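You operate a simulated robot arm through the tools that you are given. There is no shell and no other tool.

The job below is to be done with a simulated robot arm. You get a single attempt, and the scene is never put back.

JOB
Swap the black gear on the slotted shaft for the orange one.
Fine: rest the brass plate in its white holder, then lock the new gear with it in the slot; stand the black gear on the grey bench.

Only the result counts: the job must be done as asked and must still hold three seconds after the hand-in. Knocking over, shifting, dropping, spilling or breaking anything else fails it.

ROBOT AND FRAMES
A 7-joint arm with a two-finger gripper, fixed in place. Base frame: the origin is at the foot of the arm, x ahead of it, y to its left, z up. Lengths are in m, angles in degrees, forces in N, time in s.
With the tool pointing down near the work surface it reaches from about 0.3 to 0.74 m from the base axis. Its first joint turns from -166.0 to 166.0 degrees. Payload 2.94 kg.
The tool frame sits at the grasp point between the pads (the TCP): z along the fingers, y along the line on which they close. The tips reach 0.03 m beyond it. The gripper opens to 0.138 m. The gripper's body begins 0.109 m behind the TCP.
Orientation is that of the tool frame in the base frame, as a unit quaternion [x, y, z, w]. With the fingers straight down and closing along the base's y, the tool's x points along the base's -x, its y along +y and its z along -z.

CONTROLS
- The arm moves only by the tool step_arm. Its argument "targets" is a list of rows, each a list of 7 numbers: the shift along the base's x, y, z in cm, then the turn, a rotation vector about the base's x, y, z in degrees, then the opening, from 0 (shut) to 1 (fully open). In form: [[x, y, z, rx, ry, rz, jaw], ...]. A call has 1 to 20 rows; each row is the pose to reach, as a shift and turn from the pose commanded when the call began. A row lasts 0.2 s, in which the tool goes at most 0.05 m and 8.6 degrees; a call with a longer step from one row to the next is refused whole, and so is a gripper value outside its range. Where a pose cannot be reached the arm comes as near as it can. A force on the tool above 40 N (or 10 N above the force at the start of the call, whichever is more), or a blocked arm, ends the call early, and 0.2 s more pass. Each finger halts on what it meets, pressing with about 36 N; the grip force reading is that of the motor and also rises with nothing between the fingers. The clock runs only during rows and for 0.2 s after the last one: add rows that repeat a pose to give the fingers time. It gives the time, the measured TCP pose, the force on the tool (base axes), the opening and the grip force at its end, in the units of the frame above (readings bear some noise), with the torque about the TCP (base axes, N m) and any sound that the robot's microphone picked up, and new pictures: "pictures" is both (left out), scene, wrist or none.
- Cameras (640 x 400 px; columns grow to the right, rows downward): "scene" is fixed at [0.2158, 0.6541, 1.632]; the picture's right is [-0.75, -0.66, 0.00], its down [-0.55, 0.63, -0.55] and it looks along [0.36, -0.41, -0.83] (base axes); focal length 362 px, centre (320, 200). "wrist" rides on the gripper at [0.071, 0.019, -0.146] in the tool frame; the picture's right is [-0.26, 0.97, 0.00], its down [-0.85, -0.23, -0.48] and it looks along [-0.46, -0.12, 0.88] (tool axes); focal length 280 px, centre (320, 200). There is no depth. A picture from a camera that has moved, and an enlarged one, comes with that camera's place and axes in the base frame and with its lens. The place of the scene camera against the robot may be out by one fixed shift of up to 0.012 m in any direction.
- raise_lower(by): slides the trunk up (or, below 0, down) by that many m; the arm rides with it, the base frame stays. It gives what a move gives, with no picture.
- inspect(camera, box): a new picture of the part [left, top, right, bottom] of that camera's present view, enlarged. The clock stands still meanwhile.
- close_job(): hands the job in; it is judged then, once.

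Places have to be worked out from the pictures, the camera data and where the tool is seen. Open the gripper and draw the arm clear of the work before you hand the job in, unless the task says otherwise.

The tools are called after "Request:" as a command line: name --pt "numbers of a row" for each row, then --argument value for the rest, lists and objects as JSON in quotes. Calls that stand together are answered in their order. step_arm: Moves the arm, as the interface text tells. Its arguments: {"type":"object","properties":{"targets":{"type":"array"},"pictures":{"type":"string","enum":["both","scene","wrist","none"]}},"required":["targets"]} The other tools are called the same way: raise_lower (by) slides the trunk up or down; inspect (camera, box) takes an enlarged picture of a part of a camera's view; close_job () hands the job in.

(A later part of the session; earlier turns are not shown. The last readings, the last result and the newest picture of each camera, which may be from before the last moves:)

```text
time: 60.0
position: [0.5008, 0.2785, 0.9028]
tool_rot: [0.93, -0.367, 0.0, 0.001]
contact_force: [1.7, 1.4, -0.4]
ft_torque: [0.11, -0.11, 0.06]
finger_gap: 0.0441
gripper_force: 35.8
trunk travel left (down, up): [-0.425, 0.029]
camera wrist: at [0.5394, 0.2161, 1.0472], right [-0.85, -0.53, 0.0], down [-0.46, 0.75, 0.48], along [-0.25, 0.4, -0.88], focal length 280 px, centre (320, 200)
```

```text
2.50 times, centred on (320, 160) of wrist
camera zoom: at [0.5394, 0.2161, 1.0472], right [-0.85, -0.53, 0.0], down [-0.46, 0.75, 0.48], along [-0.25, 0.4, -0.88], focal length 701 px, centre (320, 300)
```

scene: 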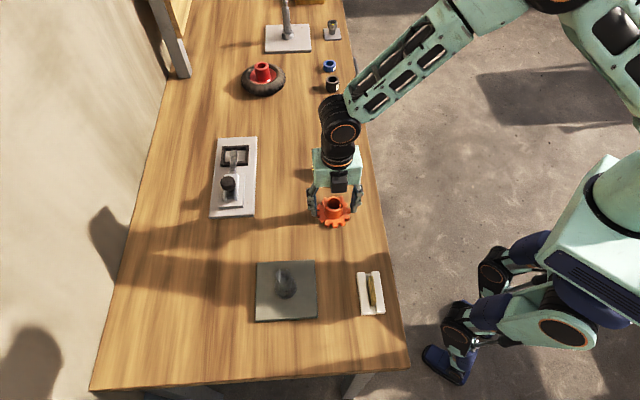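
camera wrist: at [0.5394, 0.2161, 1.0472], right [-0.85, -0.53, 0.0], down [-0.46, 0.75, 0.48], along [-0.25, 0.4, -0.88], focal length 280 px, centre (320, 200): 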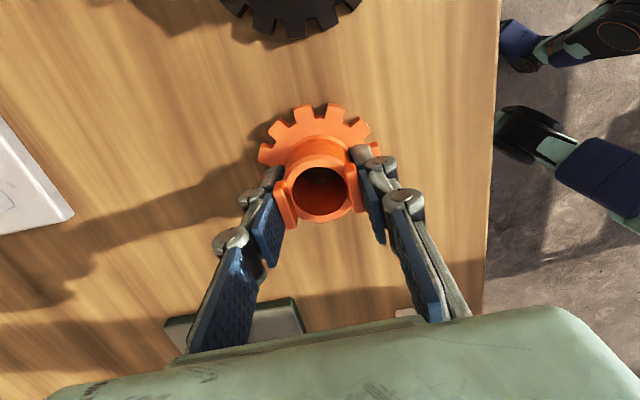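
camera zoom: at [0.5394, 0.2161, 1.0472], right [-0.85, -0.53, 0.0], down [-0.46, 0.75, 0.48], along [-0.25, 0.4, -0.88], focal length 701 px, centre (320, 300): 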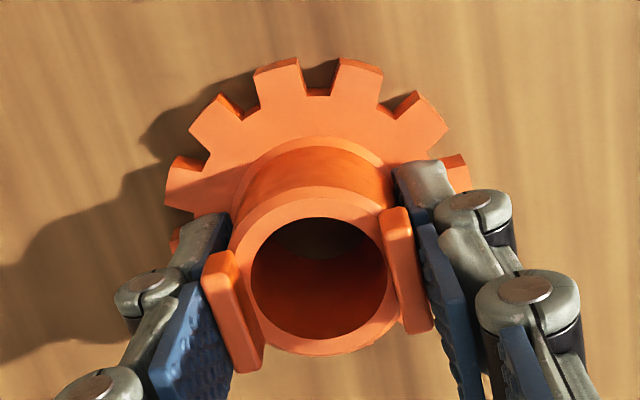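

Gripped at the same 44 mm width as the black gear. Comparing the hub's place in the wrist view with the black gear's, it sits about 0.8 mm off along the tool's x, which I'll correct for. I lift and carry it above the shaft.

Request:
step_arm --pt "0 0 1 0 0 0 0" --pt "0 0 3 0 0 0 0" --pt "0 0 7 0 0 0 0" --pt "0 0 11 0 0 0 0" --pt "0 0 15.5 0 0 0 0" --pt "-1 3.5 15.5 0 0 0 0" --pt "-2 7 15.5 0 0 -1 0" --pt "-3 10.6 15.5 0 0 -2 0" --pt "-4 14.2 15.5 0 0 -2.7 0" --pt "-4.93 17.73 15.5 0 0 -2.7 0" --pt "-4.93 17.73 13.5 0 0 -2.7 0" --pt "-4.93 17.73 11.5 0 0 -2.7 0" --pt "-4.93 17.73 11.5 0 0 -2.7 0"

Request:
inspect --camera "wrist" --box '[260, 110, 380, 240]'

Request:
inspect --camera "scene" --box '[240, 230, 330, 330]'

```text
time: 62.8
position: [0.4519, 0.4551, 1.0178]
tool_rot: [0.922, -0.388, 0.0, 0.0]
contact_force: [-0.3, -0.5, -6.2]
ft_torque: [-0.02, 0.01, 0.01]
finger_gap: 0.0441
gripper_force: 35.9
trunk travel left (down, up): [-0.425, 0.029]
camera wrist: at [0.4881, 0.3908, 1.1618], right [-0.87, -0.49, 0.0], down [-0.43, 0.77, 0.48], along [-0.23, 0.42, -0.88], focal length 280 px, centre (320, 200)
```

scene: 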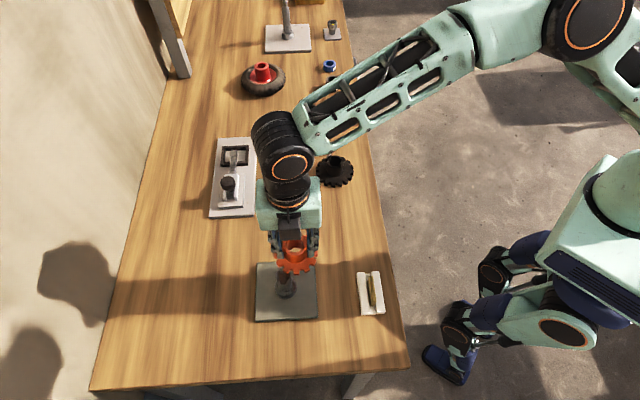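
wrist: 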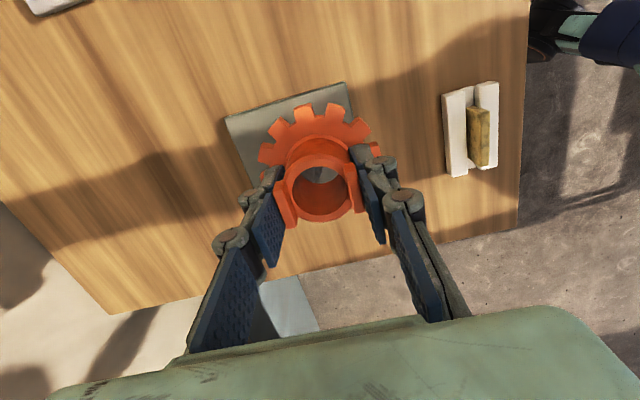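

```text
3.08 times, centred on (320, 175) of wrist
camera zoom: at [0.4881, 0.3908, 1.1618], right [-0.87, -0.49, 0.0], down [-0.43, 0.77, 0.48], along [-0.23, 0.42, -0.88], focal length 863 px, centre (320, 277)
```

zoom: 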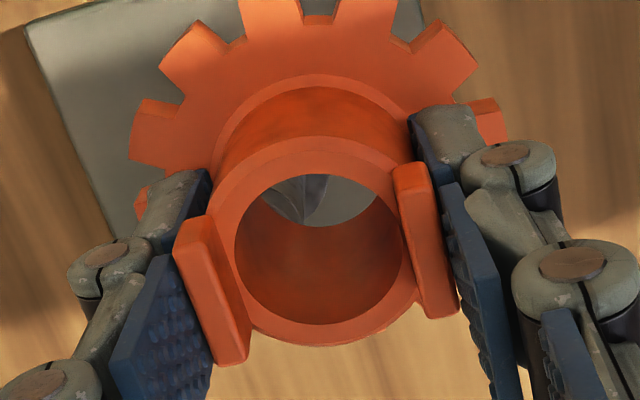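

```text
4.00 times, centred on (285, 280) of scene
camera zoom: at [0.2158, 0.6541, 1.632], right [-0.75, -0.66, 0.0], down [-0.55, 0.63, -0.55], along [0.36, -0.41, -0.83], focal length 1450 px, centre (460, -120)
```

zoom: 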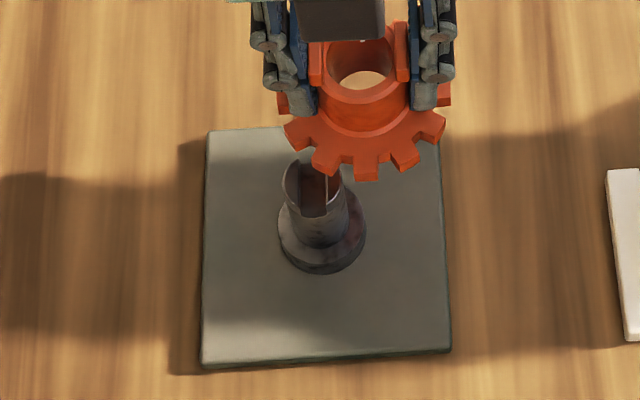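

I slipped by 4 cm in y: the gear is at y 0.455 instead of 0.495, still clear of the shaft. I raise 1 cm, move the missing 4 cm, and look again.

Request:
step_arm --pt "0 0 1.5 0 0 0 0" --pt "0 2 1.5 0 0 0 0" --pt "0 4 1.5 0 0 0 0" --pt "0 4 0 0 0 0 0" --pt "0 4 0 0 0 0 0"

Request:
inspect --camera "wrist" --box '[260, 110, 380, 240]'

Request:
inspect --camera "scene" --box '[240, 230, 330, 330]'

```text
time: 64.0
position: [0.4518, 0.4959, 1.0164]
tool_rot: [0.921, -0.389, 0.0, 0.001]
contact_force: [0.0, -1.0, -6.0]
ft_torque: [0.02, 0.02, 0.04]
finger_gap: 0.0439
gripper_force: 36.3
trunk travel left (down, up): [-0.425, 0.029]
camera wrist: at [0.4883, 0.4316, 1.1617], right [-0.87, -0.49, 0.0], down [-0.43, 0.77, 0.48], along [-0.23, 0.42, -0.88], focal length 280 px, centre (320, 200)
```

scene: 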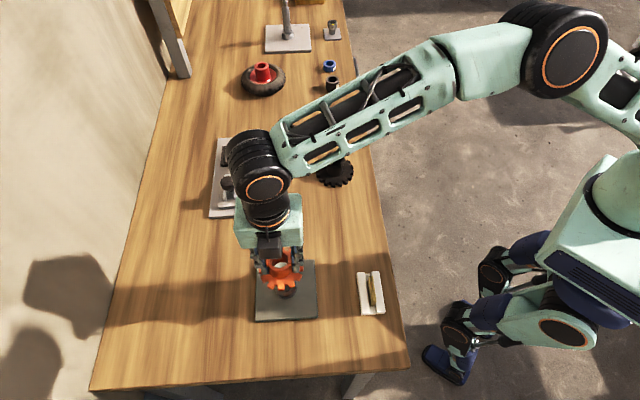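
wrist: 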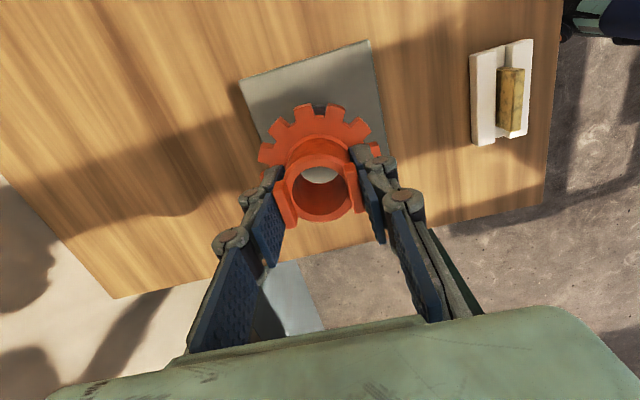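

```text
3.08 times, centred on (320, 175) of wrist
camera zoom: at [0.4883, 0.4316, 1.1617], right [-0.87, -0.49, 0.0], down [-0.43, 0.77, 0.48], along [-0.23, 0.42, -0.88], focal length 863 px, centre (320, 277)
```

zoom: 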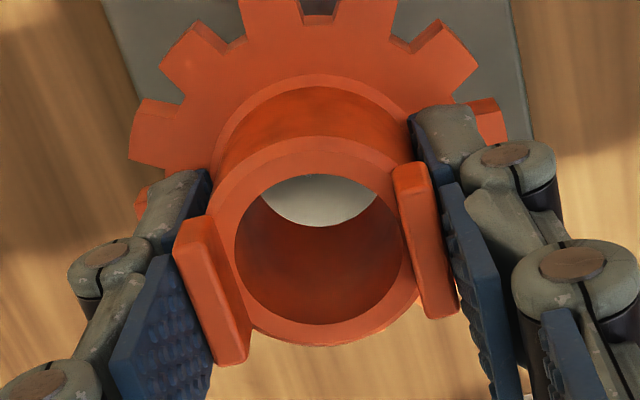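

```text
4.00 times, centred on (285, 280) of scene
camera zoom: at [0.2158, 0.6541, 1.632], right [-0.75, -0.66, 0.0], down [-0.55, 0.63, -0.55], along [0.36, -0.41, -0.83], focal length 1450 px, centre (460, -120)
```

zoom: 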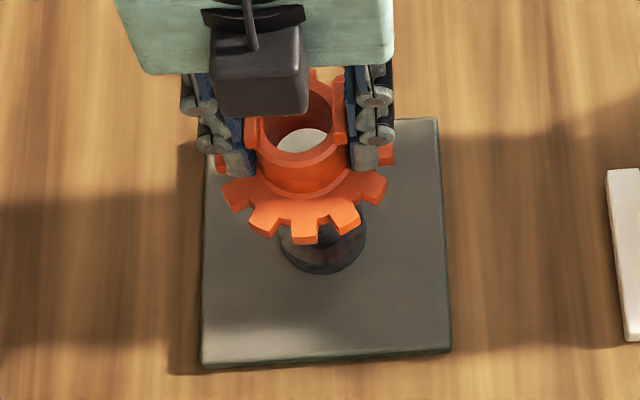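

It is over the shaft now. I lower slowly, watching for the bore catching on the shaft top.

Request:
step_arm --pt "0 0 -0.5 0 0 0 0" --pt "0 0 -1 0 0 0 0" --pt "0 0 -1.5 0 0 0 0" --pt "0 0 -1.5 0 0 0 0" --pictures "wrist"

Request:
inspect --camera "wrist" --box '[260, 110, 380, 240]'

Request:
inspect --camera "scene" --box '[255, 245, 315, 315]'

```text
time: 65.0
position: [0.4512, 0.4968, 1.0014]
tool_rot: [0.922, -0.388, 0.0, 0.001]
contact_force: [-0.6, 0.0, -5.1]
ft_torque: [0.03, 0.03, -0.01]
finger_gap: 0.0439
gripper_force: 35.7
trunk travel left (down, up): [-0.425, 0.029]
camera wrist: at [0.4879, 0.4314, 1.1467], right [-0.87, -0.49, 0.0], down [-0.43, 0.77, 0.48], along [-0.23, 0.42, -0.88], focal length 280 px, centre (320, 200)
```

wrist: 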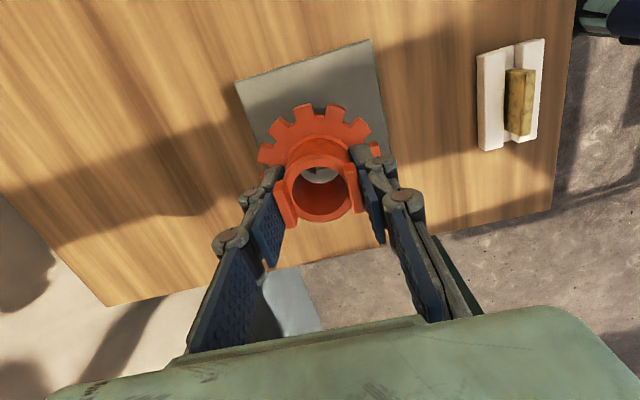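

```text
3.08 times, centred on (320, 175) of wrist
camera zoom: at [0.4879, 0.4314, 1.1467], right [-0.87, -0.49, 0.0], down [-0.43, 0.77, 0.48], along [-0.23, 0.42, -0.88], focal length 863 px, centre (320, 277)
```

zoom: 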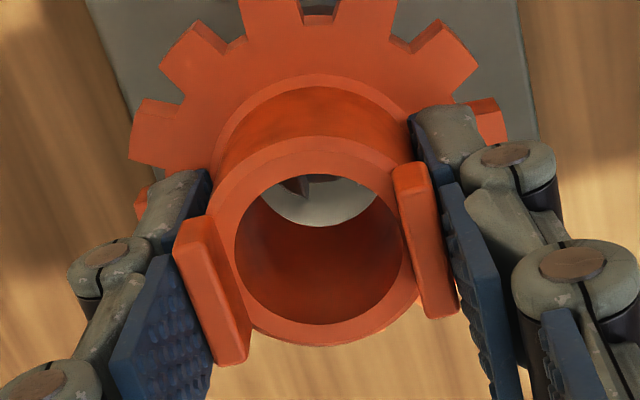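

```text
5.71 times, centred on (285, 280) of scene
camera zoom: at [0.2158, 0.6541, 1.632], right [-0.75, -0.66, 0.0], down [-0.55, 0.63, -0.55], along [0.36, -0.41, -0.83], focal length 2071 px, centre (520, -257)
```

zoom: 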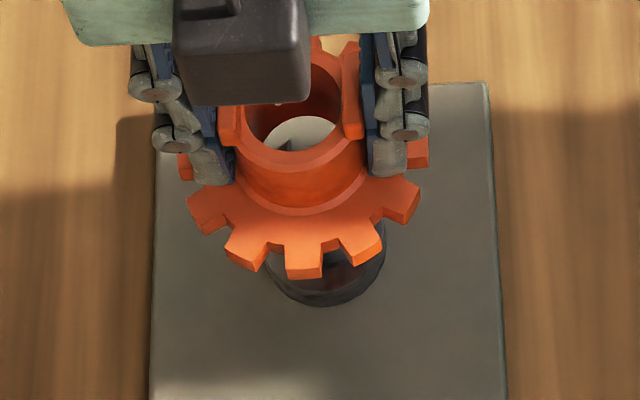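

Still free. I continue down in guarded steps to where the bore should meet the shaft top.

Request:
step_arm --pt "0 0 -0.3 0 0 0 0" --pt "0 0 -0.6 0 0 0 0" --pt "0 0 -0.9 0 0 0 0" --pt "0 0 -0.9 0 0 0 0" --pictures "wrist"

Request:
inspect --camera "wrist" --box '[270, 120, 370, 220]'

Request:
inspect --camera "scene" --box '[260, 250, 310, 300]'

```text
time: 66.0
position: [0.4511, 0.4962, 0.9933]
tool_rot: [0.922, -0.388, 0.0, 0.001]
contact_force: [0.1, 0.8, -5.0]
ft_torque: [-0.01, 0.0, 0.02]
finger_gap: 0.044
gripper_force: 35.9
trunk travel left (down, up): [-0.425, 0.029]
camera wrist: at [0.4881, 0.4316, 1.138], right [-0.87, -0.49, 0.0], down [-0.43, 0.77, 0.48], along [-0.23, 0.42, -0.88], focal length 280 px, centre (320, 200)
```

wrist: 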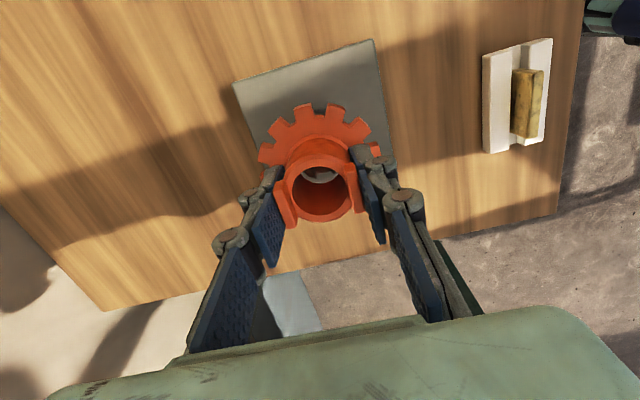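

```text
4.00 times, centred on (320, 170) of wrist
camera zoom: at [0.4881, 0.4316, 1.138], right [-0.87, -0.49, 0.0], down [-0.43, 0.77, 0.48], along [-0.23, 0.42, -0.88], focal length 1122 px, centre (320, 320)
```

zoom: 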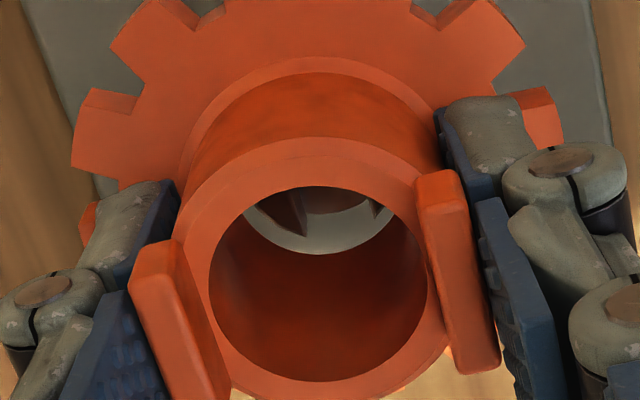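

```text
8.00 times, centred on (285, 275) of scene
camera zoom: at [0.2158, 0.6541, 1.632], right [-0.75, -0.66, 0.0], down [-0.55, 0.63, -0.55], along [0.36, -0.41, -0.83], focal length 2899 px, centre (600, -400)
```

zoom: 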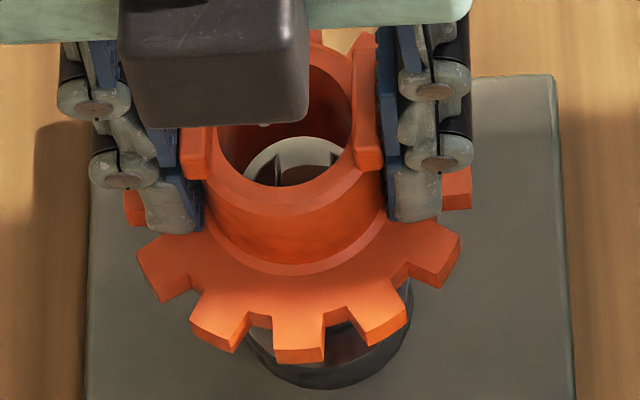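

The shaft top is now visible through the bore and looks concentric if the bore's lower edge is still about 6 mm above it. I lower 5 mm more for a decisive look.

Request:
step_arm --pt "0 0 -0.2 0 0 0 0" --pt "0 0 -0.4 0 0 0 0" --pt "0 0 -0.5 0 0 0 0" --pt "0 0 -0.5 0 0 0 0" --pictures "none"

Request:
inspect --camera "wrist" --box '[290, 145, 350, 205]'

Request:
inspect --camera "scene" --box '[265, 250, 305, 290]'

```text
time: 67.0
position: [0.451, 0.4949, 0.9868]
tool_rot: [0.921, -0.389, 0.0, 0.001]
contact_force: [-0.2, 0.2, -5.1]
ft_torque: [0.02, -0.01, 0.0]
finger_gap: 0.044
gripper_force: 35.5
trunk travel left (down, up): [-0.425, 0.029]
```

```text
6.67 times, centred on (320, 175) of wrist
camera zoom: at [0.4881, 0.4314, 1.133], right [-0.87, -0.49, 0.0], down [-0.43, 0.77, 0.48], along [-0.23, 0.41, -0.88], focal length 1869 px, centre (320, 367)
```

zoom: 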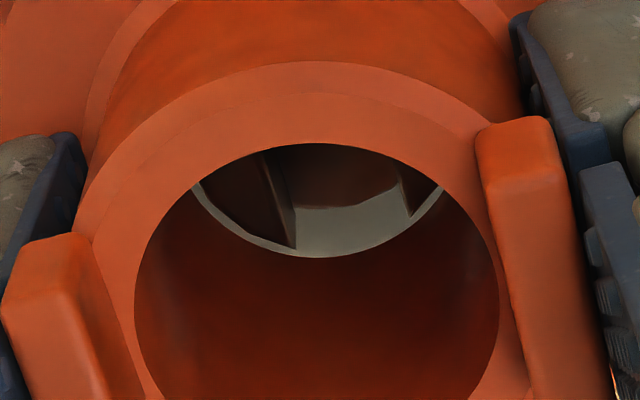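

```text
10.00 times, centred on (285, 270) of scene
camera zoom: at [0.2158, 0.6541, 1.632], right [-0.75, -0.66, 0.0], down [-0.55, 0.63, -0.55], along [0.36, -0.41, -0.83], focal length 3624 px, centre (670, -500)
```

zoom: 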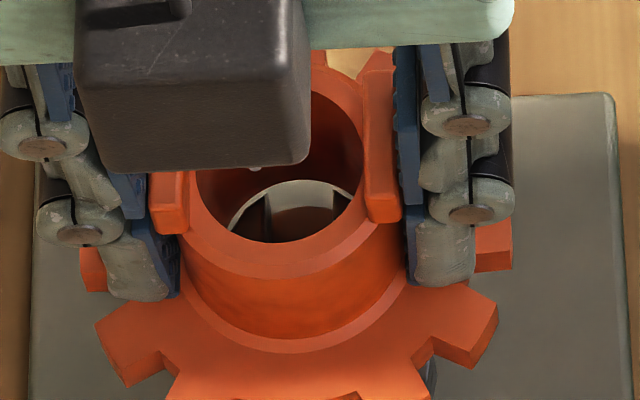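

The bore surrounds the shaft's edge with a visible gap on the far side, so it's concentric to under a millimetre. I continue down in 2 mm steps.

Request:
step_arm --pt "0 0 -0.2 0 0 0 0" --pt "0 0 -0.4 0 0 0 0" --pt "0 0 -0.4 0 0 0 0" --pictures "none"

Request:
inspect --camera "wrist" --box '[290, 145, 350, 205]'

```text
time: 67.8
position: [0.4523, 0.4948, 0.9829]
tool_rot: [0.922, -0.388, -0.001, 0.0]
contact_force: [0.1, 0.4, -5.6]
ft_torque: [-0.04, -0.02, 0.0]
finger_gap: 0.044
gripper_force: 36.0
trunk travel left (down, up): [-0.425, 0.029]
```

```text
6.67 times, centred on (320, 175) of wrist
camera zoom: at [0.4882, 0.4315, 1.1286], right [-0.87, -0.49, 0.0], down [-0.43, 0.77, 0.48], along [-0.23, 0.42, -0.88], focal length 1869 px, centre (320, 367)
```

zoom: 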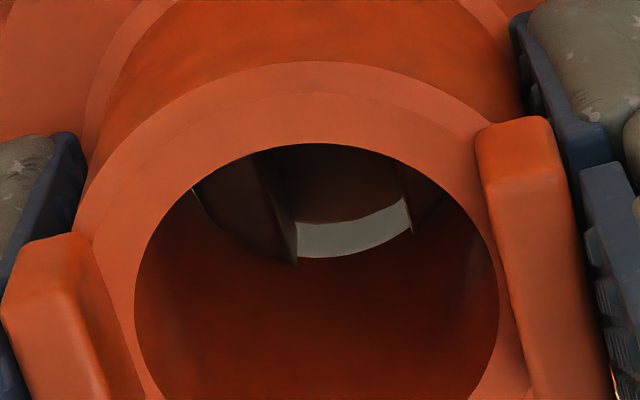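

The shaft has entered the bore with no contact force. I lower further in guarded stages.

Request:
step_arm --pt "0 0 -0.3 0 0 0 0" --pt "0 0 -0.6 0 0 0 0" --pt "0 0 -0.9 0 0 0 0" --pt "0 0 -1.2 0 0 0 0" --pt "0 0 -1.2 0 0 0 0" --pictures "none"

Request:
inspect --camera "wrist" --box '[280, 135, 360, 215]'

```text
time: 69.0
position: [0.452, 0.4956, 0.972]
tool_rot: [0.922, -0.387, -0.001, 0.0]
contact_force: [-1.1, 0.2, -5.8]
ft_torque: [0.0, -0.01, -0.04]
finger_gap: 0.0442
gripper_force: 35.5
trunk travel left (down, up): [-0.425, 0.029]
```

```text
5.00 times, centred on (320, 175) of wrist
camera zoom: at [0.4882, 0.4312, 1.1169], right [-0.87, -0.49, 0.0], down [-0.43, 0.77, 0.48], along [-0.23, 0.41, -0.88], focal length 1402 px, centre (320, 325)
```

zoom: 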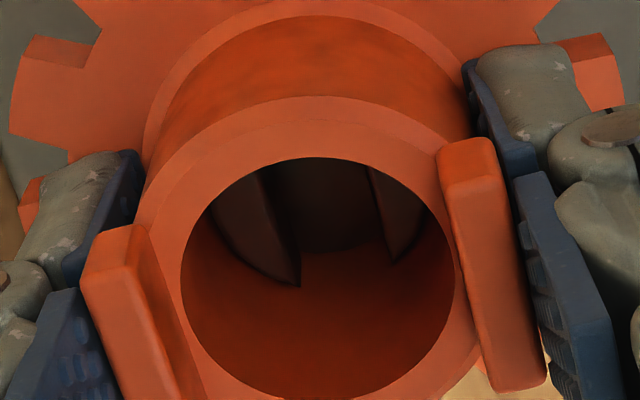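

The gear is sliding down freely. I continue to just above the seat.

Request:
step_arm --pt "0 0 -0.4 0 0 0 0" --pt "0 0 -0.8 0 0 0 0" --pt "0 0 -1.2 0 0 0 0" --pt "0 0 -1.6 0 0 0 0" --pt "0 0 -2 0 0 0 0" --pt "0 0 -2.4 0 0 0 0" --pt "0 0 -2.8 0 0 0 0" --pt "0 0 -3.1 0 0 0 0" --pt "0 0 -3.4 0 0 0 0" --pt "0 0 -3.4 0 0 0 0" --pictures "none"

Request:
inspect --camera "wrist" --box '[280, 135, 360, 215]'

```text
time: 71.2
position: [0.4517, 0.4959, 0.9387]
tool_rot: [0.921, -0.389, 0.0, 0.0]
contact_force: [-0.3, -0.2, -5.9]
ft_torque: [0.0, -0.02, -0.02]
finger_gap: 0.0442
gripper_force: 35.7
trunk travel left (down, up): [-0.425, 0.029]
```

```text
5.00 times, centred on (320, 175) of wrist
camera zoom: at [0.4882, 0.4312, 1.083], right [-0.87, -0.49, 0.0], down [-0.43, 0.77, 0.48], along [-0.23, 0.42, -0.88], focal length 1402 px, centre (320, 325)
```

zoom: 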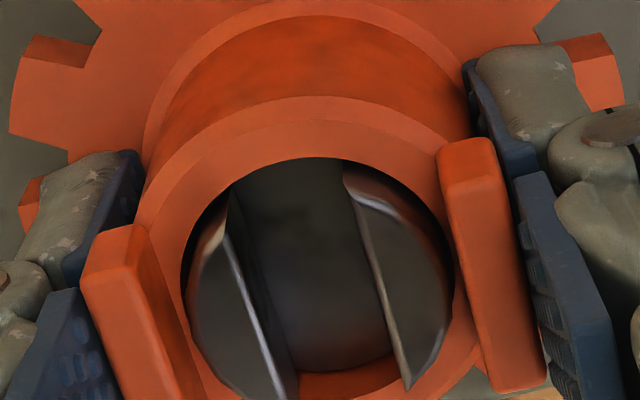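

The lugs line up with the slot, with about 7 mm to go. I lower in 1.5 mm steps until it seats.

Request:
step_arm --pt "0 0 -0.15 0 0 0 0" --pt "0 0 -0.3 0 0 0 0" --pt "0 0 -0.45 0 0 0 0" --pt "0 0 -0.55 0 0 0 0" --pt "0 0 -0.55 0 0 0 0" --pictures "none"

```text
time: 72.4
position: [0.4515, 0.4955, 0.9334]
tool_rot: [0.921, -0.389, -0.001, 0.001]
contact_force: [-0.6, 0.1, -5.3]
ft_torque: [0.0, 0.02, -0.02]
finger_gap: 0.0442
gripper_force: 35.8
trunk travel left (down, up): [-0.425, 0.029]
```

Request:
step_arm --pt "0 0 -0.1 0 0 0 0" --pt "0 0 -0.2 0 0 0 0" --pt "0 0 -0.2 0 0 0 0" --pictures "none"

```text
time: 73.2
position: [0.4512, 0.4945, 0.932]
tool_rot: [0.921, -0.388, 0.001, -0.001]
contact_force: [-0.1, -1.1, 6.7]
ft_torque: [-0.23, 0.18, 0.01]
finger_gap: 0.0441
gripper_force: 36.0
trunk travel left (down, up): [-0.425, 0.029]
```

Seated: the load reversed to +6.7 N at z≈0.932, the predicted height. I release and rise for a check.

Request:
step_arm --pt "0 0 0.05 0 0 0 0.34" --pt "0 0 0.05 0 0 0 0.38" --pt "0 0 0.05 0 0 0 0.45" --pt "0 0 0.05 0 0 0 0.55" --pt "0 0 0.05 0 0 0 0.6" --pt "0 0 2 0 0 0 0.6" --pt "0 0 5 0 0 0 0.6" --pt "0 0 9 0 0 0 0.6" --pt "0 0 10 0 0 0 0.6" --pt "0 0 10 0 0 0 0.6"

Request:
inspect --camera "wrist" --box '[260, 70, 380, 180]'

Request:
inspect --camera "scene" --box '[250, 245, 320, 325]'

```text
time: 75.4
position: [0.4521, 0.4957, 1.0327]
tool_rot: [0.921, -0.389, 0.001, -0.001]
contact_force: [0.6, -0.2, -0.4]
ft_torque: [-0.02, 0.0, 0.05]
finger_gap: 0.0829
gripper_force: 0.1
trunk travel left (down, up): [-0.425, 0.029]
camera wrist: at [0.4877, 0.4304, 1.1768], right [-0.87, -0.49, 0.0], down [-0.43, 0.77, 0.48], along [-0.23, 0.42, -0.88], focal length 280 px, centre (320, 200)
```

scene: 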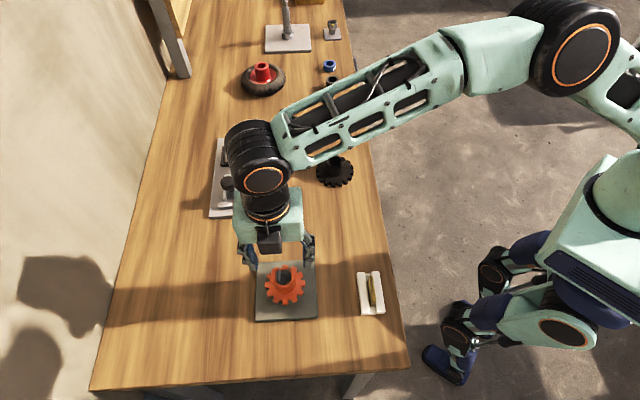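
wrist: 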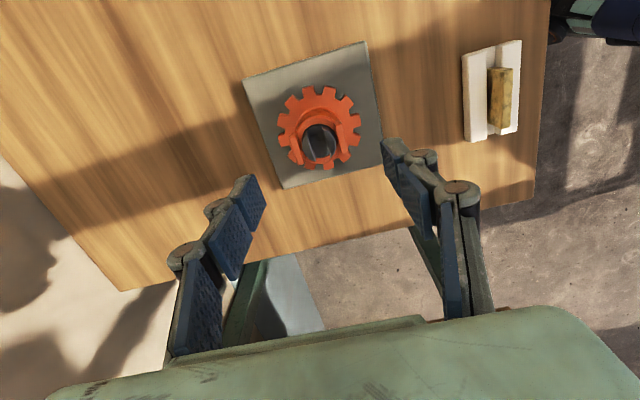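

```text
3.64 times, centred on (320, 125) of wrist
camera zoom: at [0.4877, 0.4304, 1.1768], right [-0.87, -0.49, 0.0], down [-0.43, 0.77, 0.48], along [-0.23, 0.42, -0.88], focal length 1020 px, centre (320, 473)
```

zoom: 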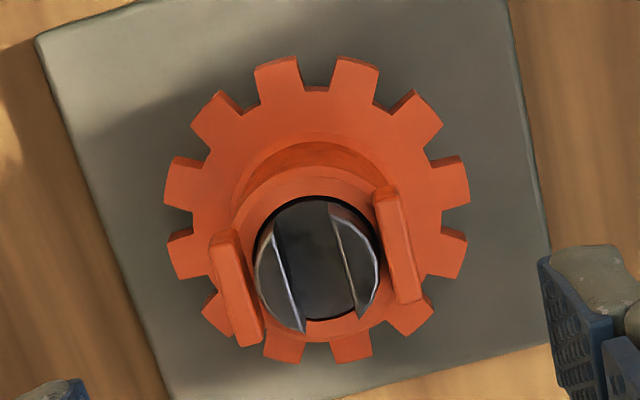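

```text
5.00 times, centred on (285, 285) of scene
camera zoom: at [0.2158, 0.6541, 1.632], right [-0.75, -0.66, 0.0], down [-0.55, 0.63, -0.55], along [0.36, -0.41, -0.83], focal length 1812 px, centre (495, -225)
```

zoom: 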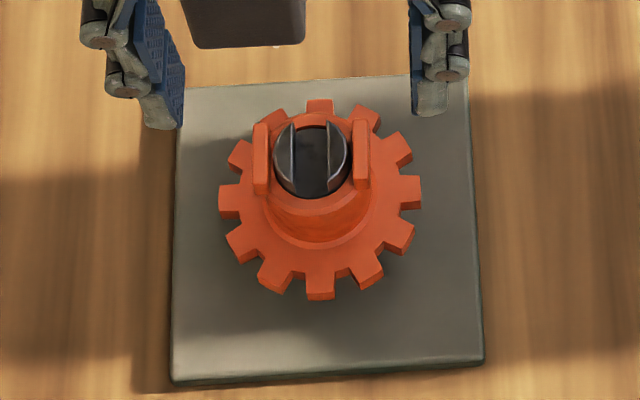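

The orange gear is seated with its lugs straddling the slot. Now I go back for the brass plate: hover above the holder first with a narrower opening.

Request:
step_arm --pt "-2.8 -2.3 1 0 0 0 0.5" --pt "-5.6 -4.6 1 0 0 0 0.4" --pt "-8.4 -6.9 1 0 0 -0.3 0.35" --pt "-11.3 -9.2 1 0 0 -0.3 0.35" --pt "-14.15 -11.41 1 0 0 -0.3 0.35" --pt "-14.15 -11.41 -2 0 0 -0.3 0.35" --pt "-14.15 -11.41 -4 0 0 -0.3 0.35" --pt "-14.15 -11.41 -4 0 0 -0.3 0.35" --pictures "wrist"

Request:
inspect --camera "wrist" --box '[250, 70, 400, 220]'

```text
time: 77.2
position: [0.311, 0.3807, 0.9924]
tool_rot: [0.92, -0.392, 0.0, 0.0]
contact_force: [0.2, 0.8, 0.6]
ft_torque: [0.0, -0.02, 0.06]
finger_gap: 0.0484
gripper_force: 0.0
trunk travel left (down, up): [-0.425, 0.029]
camera wrist: at [0.3458, 0.3157, 1.1358], right [-0.88, -0.48, 0.0], down [-0.42, 0.77, 0.48], along [-0.23, 0.42, -0.88], focal length 280 px, centre (320, 200)
```

wrist: 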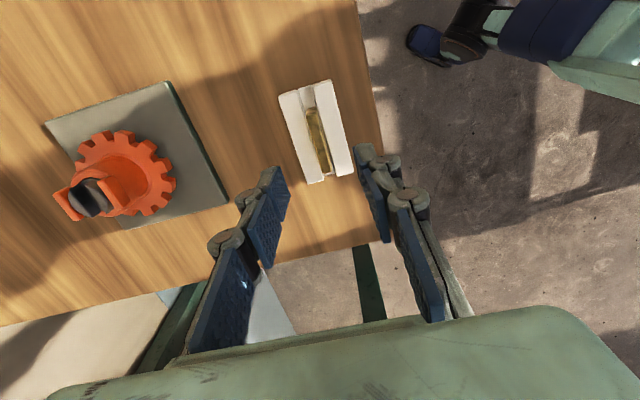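

```text
2.67 times, centred on (325, 145) of wrist
camera zoom: at [0.3458, 0.3157, 1.1358], right [-0.88, -0.48, 0.0], down [-0.42, 0.77, 0.48], along [-0.23, 0.42, -0.88], focal length 748 px, centre (307, 347)
```

zoom: 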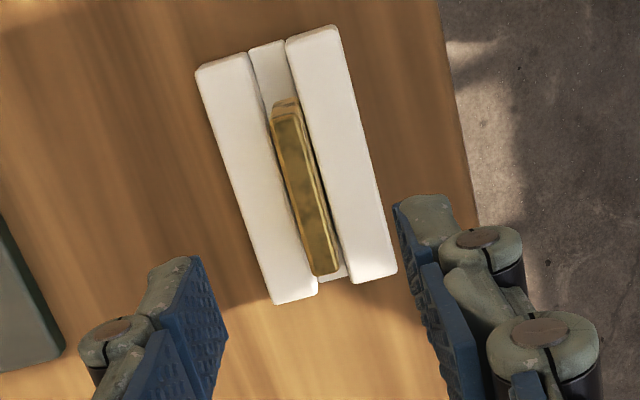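

The plate stands as I left it, centred under the gripper. I descend to the release height and grip it.

Request:
step_arm --pt "0 0 -3 0 0 0 0.35" --pt "0 0 -6 0 0 0 0.35" --pt "0 0 -7.8 0 0 0 0.35" --pt "0 0 -7.8 0 0 0 0.2" --pt "0 0 -7.8 0 0 0 0.1" --pt "0 0 -7.8 0 0 0 0" --pt "0 0 -7.8 0 0 0 0" --pt "0 0 -7.8 0 0 0 0" --pictures "wrist"

Request:
inspect --camera "wrist" --box '[250, 100, 400, 240]'

```text
time: 79.0
position: [0.3105, 0.381, 0.9129]
tool_rot: [0.92, -0.391, 0.0, 0.0]
contact_force: [0.9, 0.6, -0.2]
ft_torque: [0.03, -0.04, 0.02]
finger_gap: 0.0093
gripper_force: 36.2
trunk travel left (down, up): [-0.425, 0.029]
camera wrist: at [0.3463, 0.3161, 1.0578], right [-0.88, -0.48, 0.0], down [-0.42, 0.77, 0.48], along [-0.23, 0.42, -0.88], focal length 280 px, centre (320, 200)
```

wrist: 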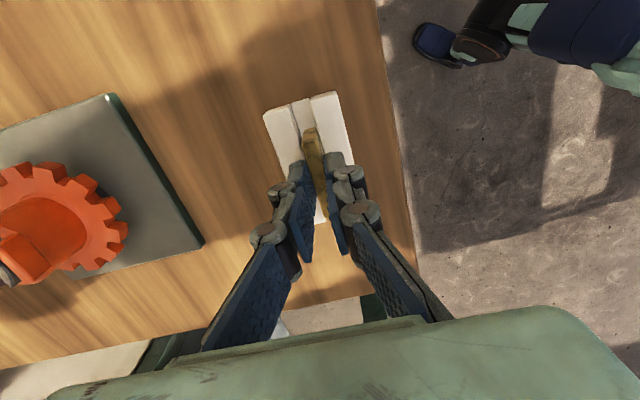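

```text
2.86 times, centred on (325, 170) of wrist
camera zoom: at [0.3463, 0.3161, 1.0578], right [-0.88, -0.48, 0.0], down [-0.42, 0.77, 0.48], along [-0.23, 0.42, -0.88], focal length 801 px, centre (306, 286)
```

zoom: 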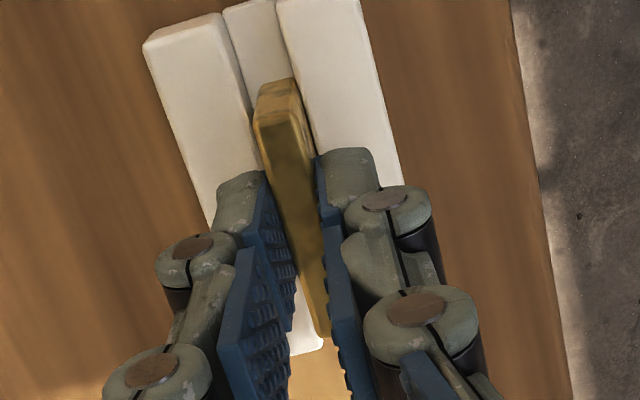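

Gripped (9.3 mm). I lift it, carry it back over the shaft slot, and hold about 2 cm above the shaft top for a check.

Request:
step_arm --pt "0 0 1 0 0 0 0" --pt "0 0 3 0 0 0 0" --pt "0 0 7 0 0 0 0" --pt "0 0 11 0 0 0 0" --pt "0 0 14.6 0 0 0 0" --pt "2.8 2.3 14.6 0 0 0 0" --pt "5.7 4.5 14.6 0 0 0 0" --pt "8.5 6.8 14.6 0 0 0 0" --pt "11.4 9.1 14.6 0 0 0 0" --pt "14.21 11.31 14.6 0 0 0 0" --pt "14.21 11.31 11.6 0 0 0 0" --pt "14.21 11.31 9.6 0 0 0 0" --pt "14.21 11.31 9.6 0 0 0 0"

Request:
inspect --camera "wrist" --box '[260, 90, 380, 210]'

Request:
inspect --camera "scene" --box '[255, 245, 315, 305]'

```text
time: 81.8
position: [0.4523, 0.4952, 1.0085]
tool_rot: [0.921, -0.391, 0.0, 0.0]
contact_force: [1.1, 0.2, -1.8]
ft_torque: [0.03, -0.02, 0.03]
finger_gap: 0.0093
gripper_force: 35.5
trunk travel left (down, up): [-0.425, 0.029]
camera wrist: at [0.4878, 0.4302, 1.1535], right [-0.88, -0.48, 0.0], down [-0.42, 0.77, 0.48], along [-0.23, 0.42, -0.88], focal length 280 px, centre (320, 200)
```

scene: 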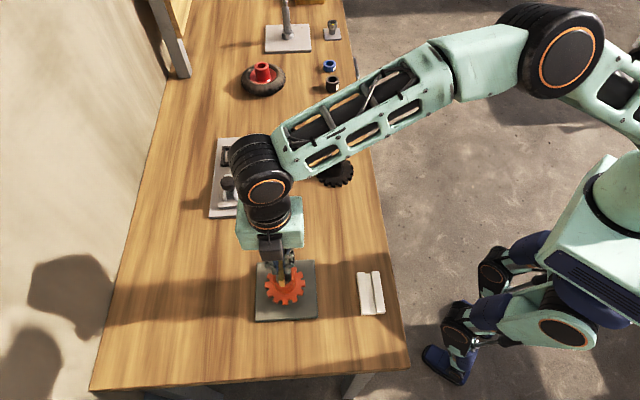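
wrist: 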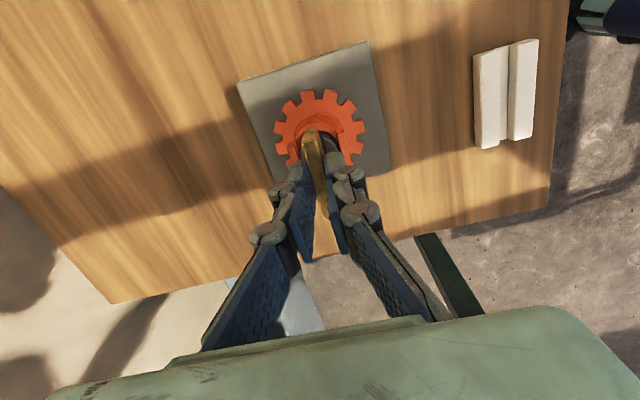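

```text
3.33 times, centred on (320, 150) of wrist
camera zoom: at [0.4878, 0.4302, 1.1535], right [-0.88, -0.48, 0.0], down [-0.42, 0.77, 0.48], along [-0.23, 0.42, -0.88], focal length 935 px, centre (320, 367)
```

zoom: 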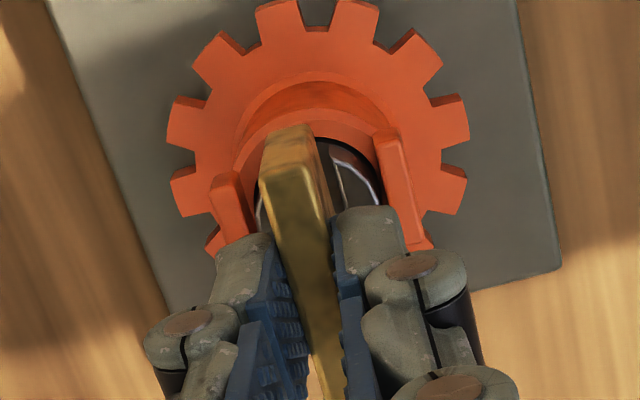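

```text
6.67 times, centred on (285, 275) of scene
camera zoom: at [0.2158, 0.6541, 1.632], right [-0.75, -0.66, 0.0], down [-0.55, 0.63, -0.55], along [0.36, -0.41, -0.83], focal length 2416 px, centre (553, -300)
```

zoom: 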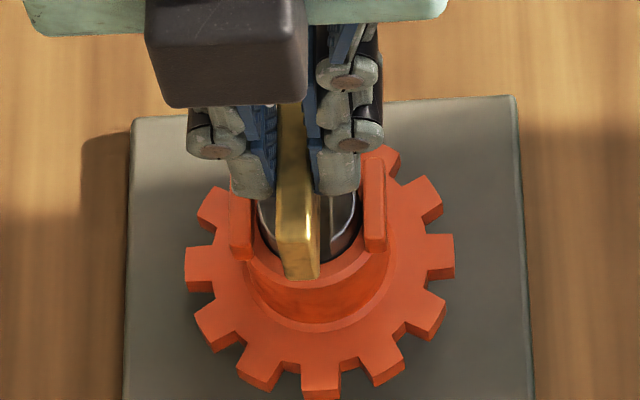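

The plate is aligned over the slot between the lugs. I lower it with force checks.

Request:
step_arm --pt "0 0 -0.4 0 0 0 0" --pt "0 0 -0.8 0 0 0 0" --pt "0 0 -1.2 0 0 0 0" --pt "0 0 -1.6 0 0 0 0" --pt "0 0 -1.8 0 0 0 0" --pt "0 0 -1.8 0 0 0 0" --pictures "none"

Request:
inspect --camera "wrist" --box '[270, 100, 370, 200]'

Request:
inspect --camera "scene" --box '[265, 255, 305, 305]'

```text
time: 83.2
position: [0.4523, 0.4946, 0.9919]
tool_rot: [0.92, -0.391, 0.0, 0.0]
contact_force: [-0.2, 0.3, -0.9]
ft_torque: [0.01, 0.05, 0.01]
finger_gap: 0.0093
gripper_force: 35.9
trunk travel left (down, up): [-0.425, 0.029]
```

```text
4.00 times, centred on (320, 150) of wrist
camera zoom: at [0.4879, 0.43, 1.1357], right [-0.88, -0.48, 0.0], down [-0.42, 0.77, 0.48], along [-0.23, 0.42, -0.88], focal length 1122 px, centre (320, 400)
```

zoom: 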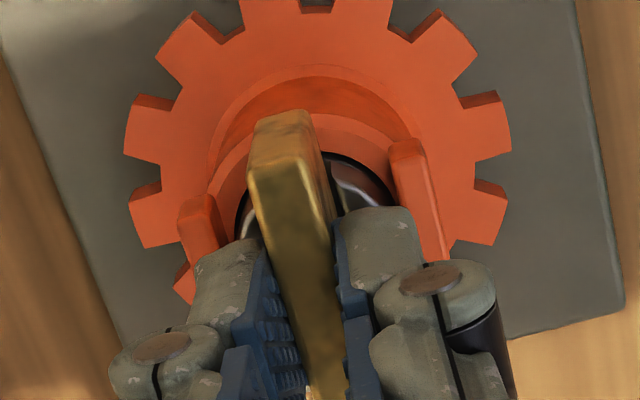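

```text
8.00 times, centred on (285, 280) of scene
camera zoom: at [0.2158, 0.6541, 1.632], right [-0.75, -0.66, 0.0], down [-0.55, 0.63, -0.55], along [0.36, -0.41, -0.83], focal length 2899 px, centre (600, -440)
```

zoom: 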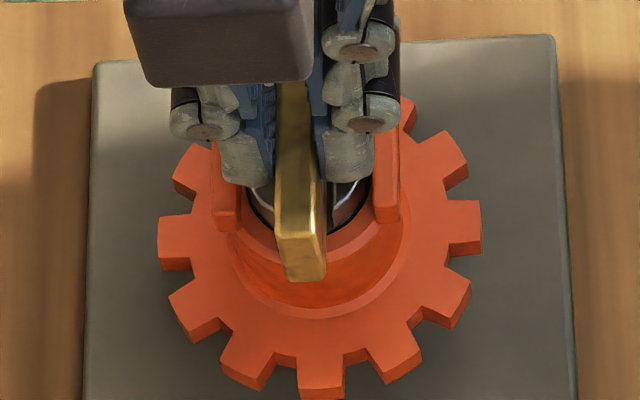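

No contact at z 0.992. I continue in small steps into the slot.

Request:
step_arm --pt "0 0 -0.2 0 0 0 0" --pt "0 0 -0.4 0 0 0 0" --pt "0 0 -0.6 0 0 0 0" --pt "0 0 -0.6 0 0 0 0" --pictures "none"

```text
time: 84.2
position: [0.4535, 0.4942, 0.9856]
tool_rot: [0.921, -0.39, 0.001, 0.0]
contact_force: [-1.1, -0.4, -1.2]
ft_torque: [-0.04, -0.02, -0.04]
finger_gap: 0.0092
gripper_force: 35.8
trunk travel left (down, up): [-0.425, 0.029]
```

Request:
step_arm --pt "0 0 -0.1 0 0 0 0" --pt "0 0 -0.2 0 0 0 0" --pt "0 0 -0.3 0 0 0 0" --pt "0 0 -0.3 0 0 0 0" --pictures "wrist"

Request:
inspect --camera "scene" --box '[265, 255, 305, 305]'

```text
time: 85.2
position: [0.4528, 0.4947, 0.983]
tool_rot: [0.92, -0.391, 0.0, 0.0]
contact_force: [0.8, 0.3, 2.5]
ft_torque: [0.0, -0.04, 0.02]
finger_gap: 0.0094
gripper_force: 35.4
trunk travel left (down, up): [-0.425, 0.029]
camera wrist: at [0.488, 0.4293, 1.1275], right [-0.88, -0.48, 0.0], down [-0.42, 0.77, 0.48], along [-0.23, 0.42, -0.88], focal length 280 px, centre (320, 200)
```

wrist: 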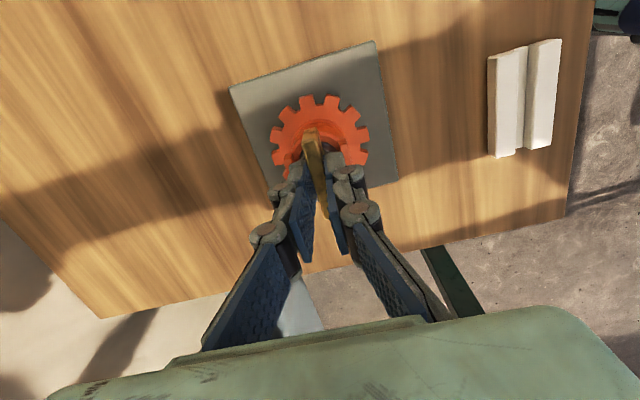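

```text
8.00 times, centred on (285, 280) of scene
camera zoom: at [0.2158, 0.6541, 1.632], right [-0.75, -0.66, 0.0], down [-0.55, 0.63, -0.55], along [0.36, -0.41, -0.83], focal length 2899 px, centre (600, -440)
```

zoom: 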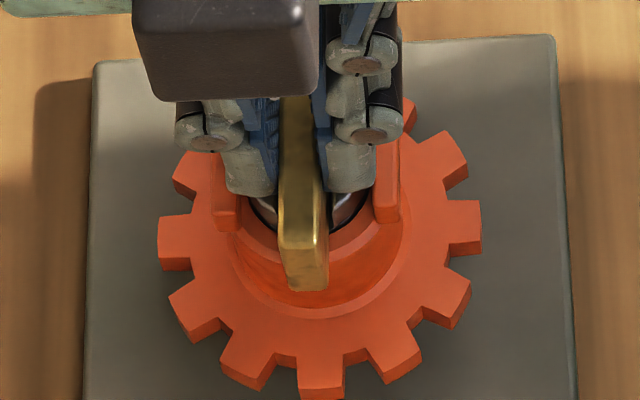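

First contact at about the original seat height. I press 1 mm more to confirm it is seated.

Request:
step_arm --pt "0 0 -0.1 0 0 0 0" --pt "0 0 -0.1 0 0 0 0" --pictures "none"

```text
time: 85.8
position: [0.4531, 0.4952, 0.9828]
tool_rot: [0.92, -0.392, 0.001, -0.001]
contact_force: [2.3, 1.0, 9.5]
ft_torque: [0.06, -0.04, -0.01]
finger_gap: 0.0097
gripper_force: 35.4
trunk travel left (down, up): [-0.425, 0.029]
```

The load grows to 9.5 N with no further motion, so the plate is seated. I release gently, rise, and inspect.

Request:
step_arm --pt "0 0 0.1 0 0 0 0" --pt "0 0 0.1 0 0 0 0.1" --pt "0 0 0.1 0 0 0 0.2" --pt "0 0 0.1 0 0 0 0.3" --pt "0 0 0.1 0 0 0 0.35" --pt "0 0 1 0 0 0 0.35" --pt "0 0 3 0 0 0 0.35" --pt "0 0 6 0 0 0 0.35" --pt "0 0 6 0 0 0 0.35"

Request:
inspect --camera "wrist" --box '[260, 80, 380, 200]'

Request:
inspect --camera "scene" --box '[255, 245, 315, 305]'

```text
time: 87.8
position: [0.4521, 0.4941, 1.0425]
tool_rot: [0.921, -0.391, 0.0, -0.001]
contact_force: [-0.2, 0.6, -1.0]
ft_torque: [0.01, 0.05, -0.03]
finger_gap: 0.0486
gripper_force: 0.1
trunk travel left (down, up): [-0.425, 0.029]
camera wrist: at [0.4882, 0.4295, 1.1864], right [-0.88, -0.48, 0.0], down [-0.42, 0.77, 0.48], along [-0.23, 0.42, -0.88], focal length 280 px, centre (320, 200)
```

scene: 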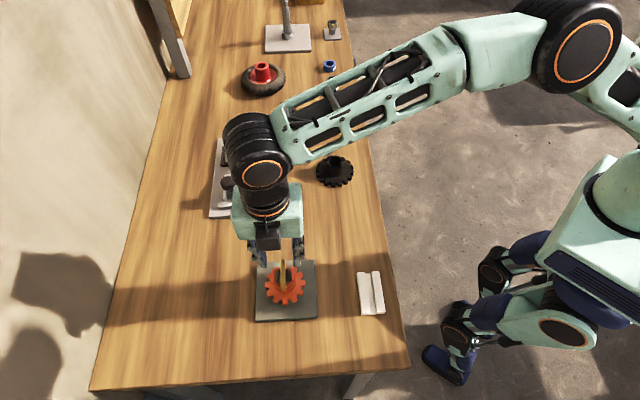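
wrist: 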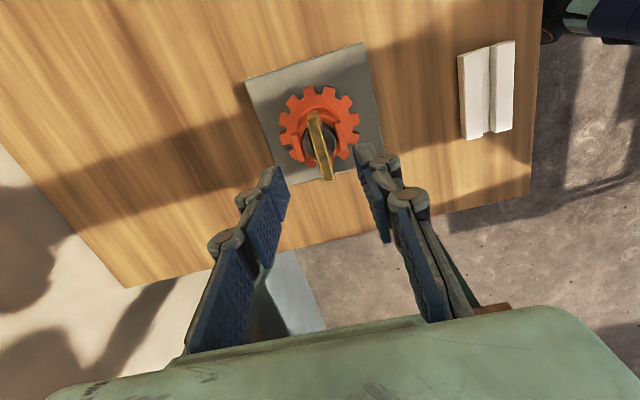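

```text
3.33 times, centred on (320, 140) of wrist
camera zoom: at [0.4882, 0.4295, 1.1864], right [-0.88, -0.48, 0.0], down [-0.42, 0.77, 0.48], along [-0.23, 0.42, -0.88], focal length 935 px, centre (320, 400)
```

zoom: 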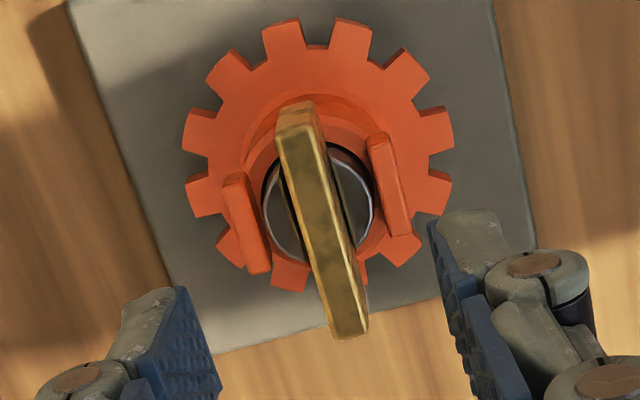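

```text
6.67 times, centred on (285, 275) of scene
camera zoom: at [0.2158, 0.6541, 1.632], right [-0.75, -0.66, 0.0], down [-0.55, 0.63, -0.55], along [0.36, -0.41, -0.83], focal length 2416 px, centre (553, -300)
```

zoom: 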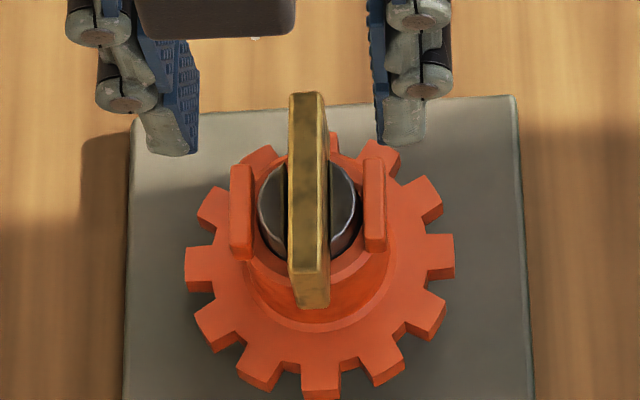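

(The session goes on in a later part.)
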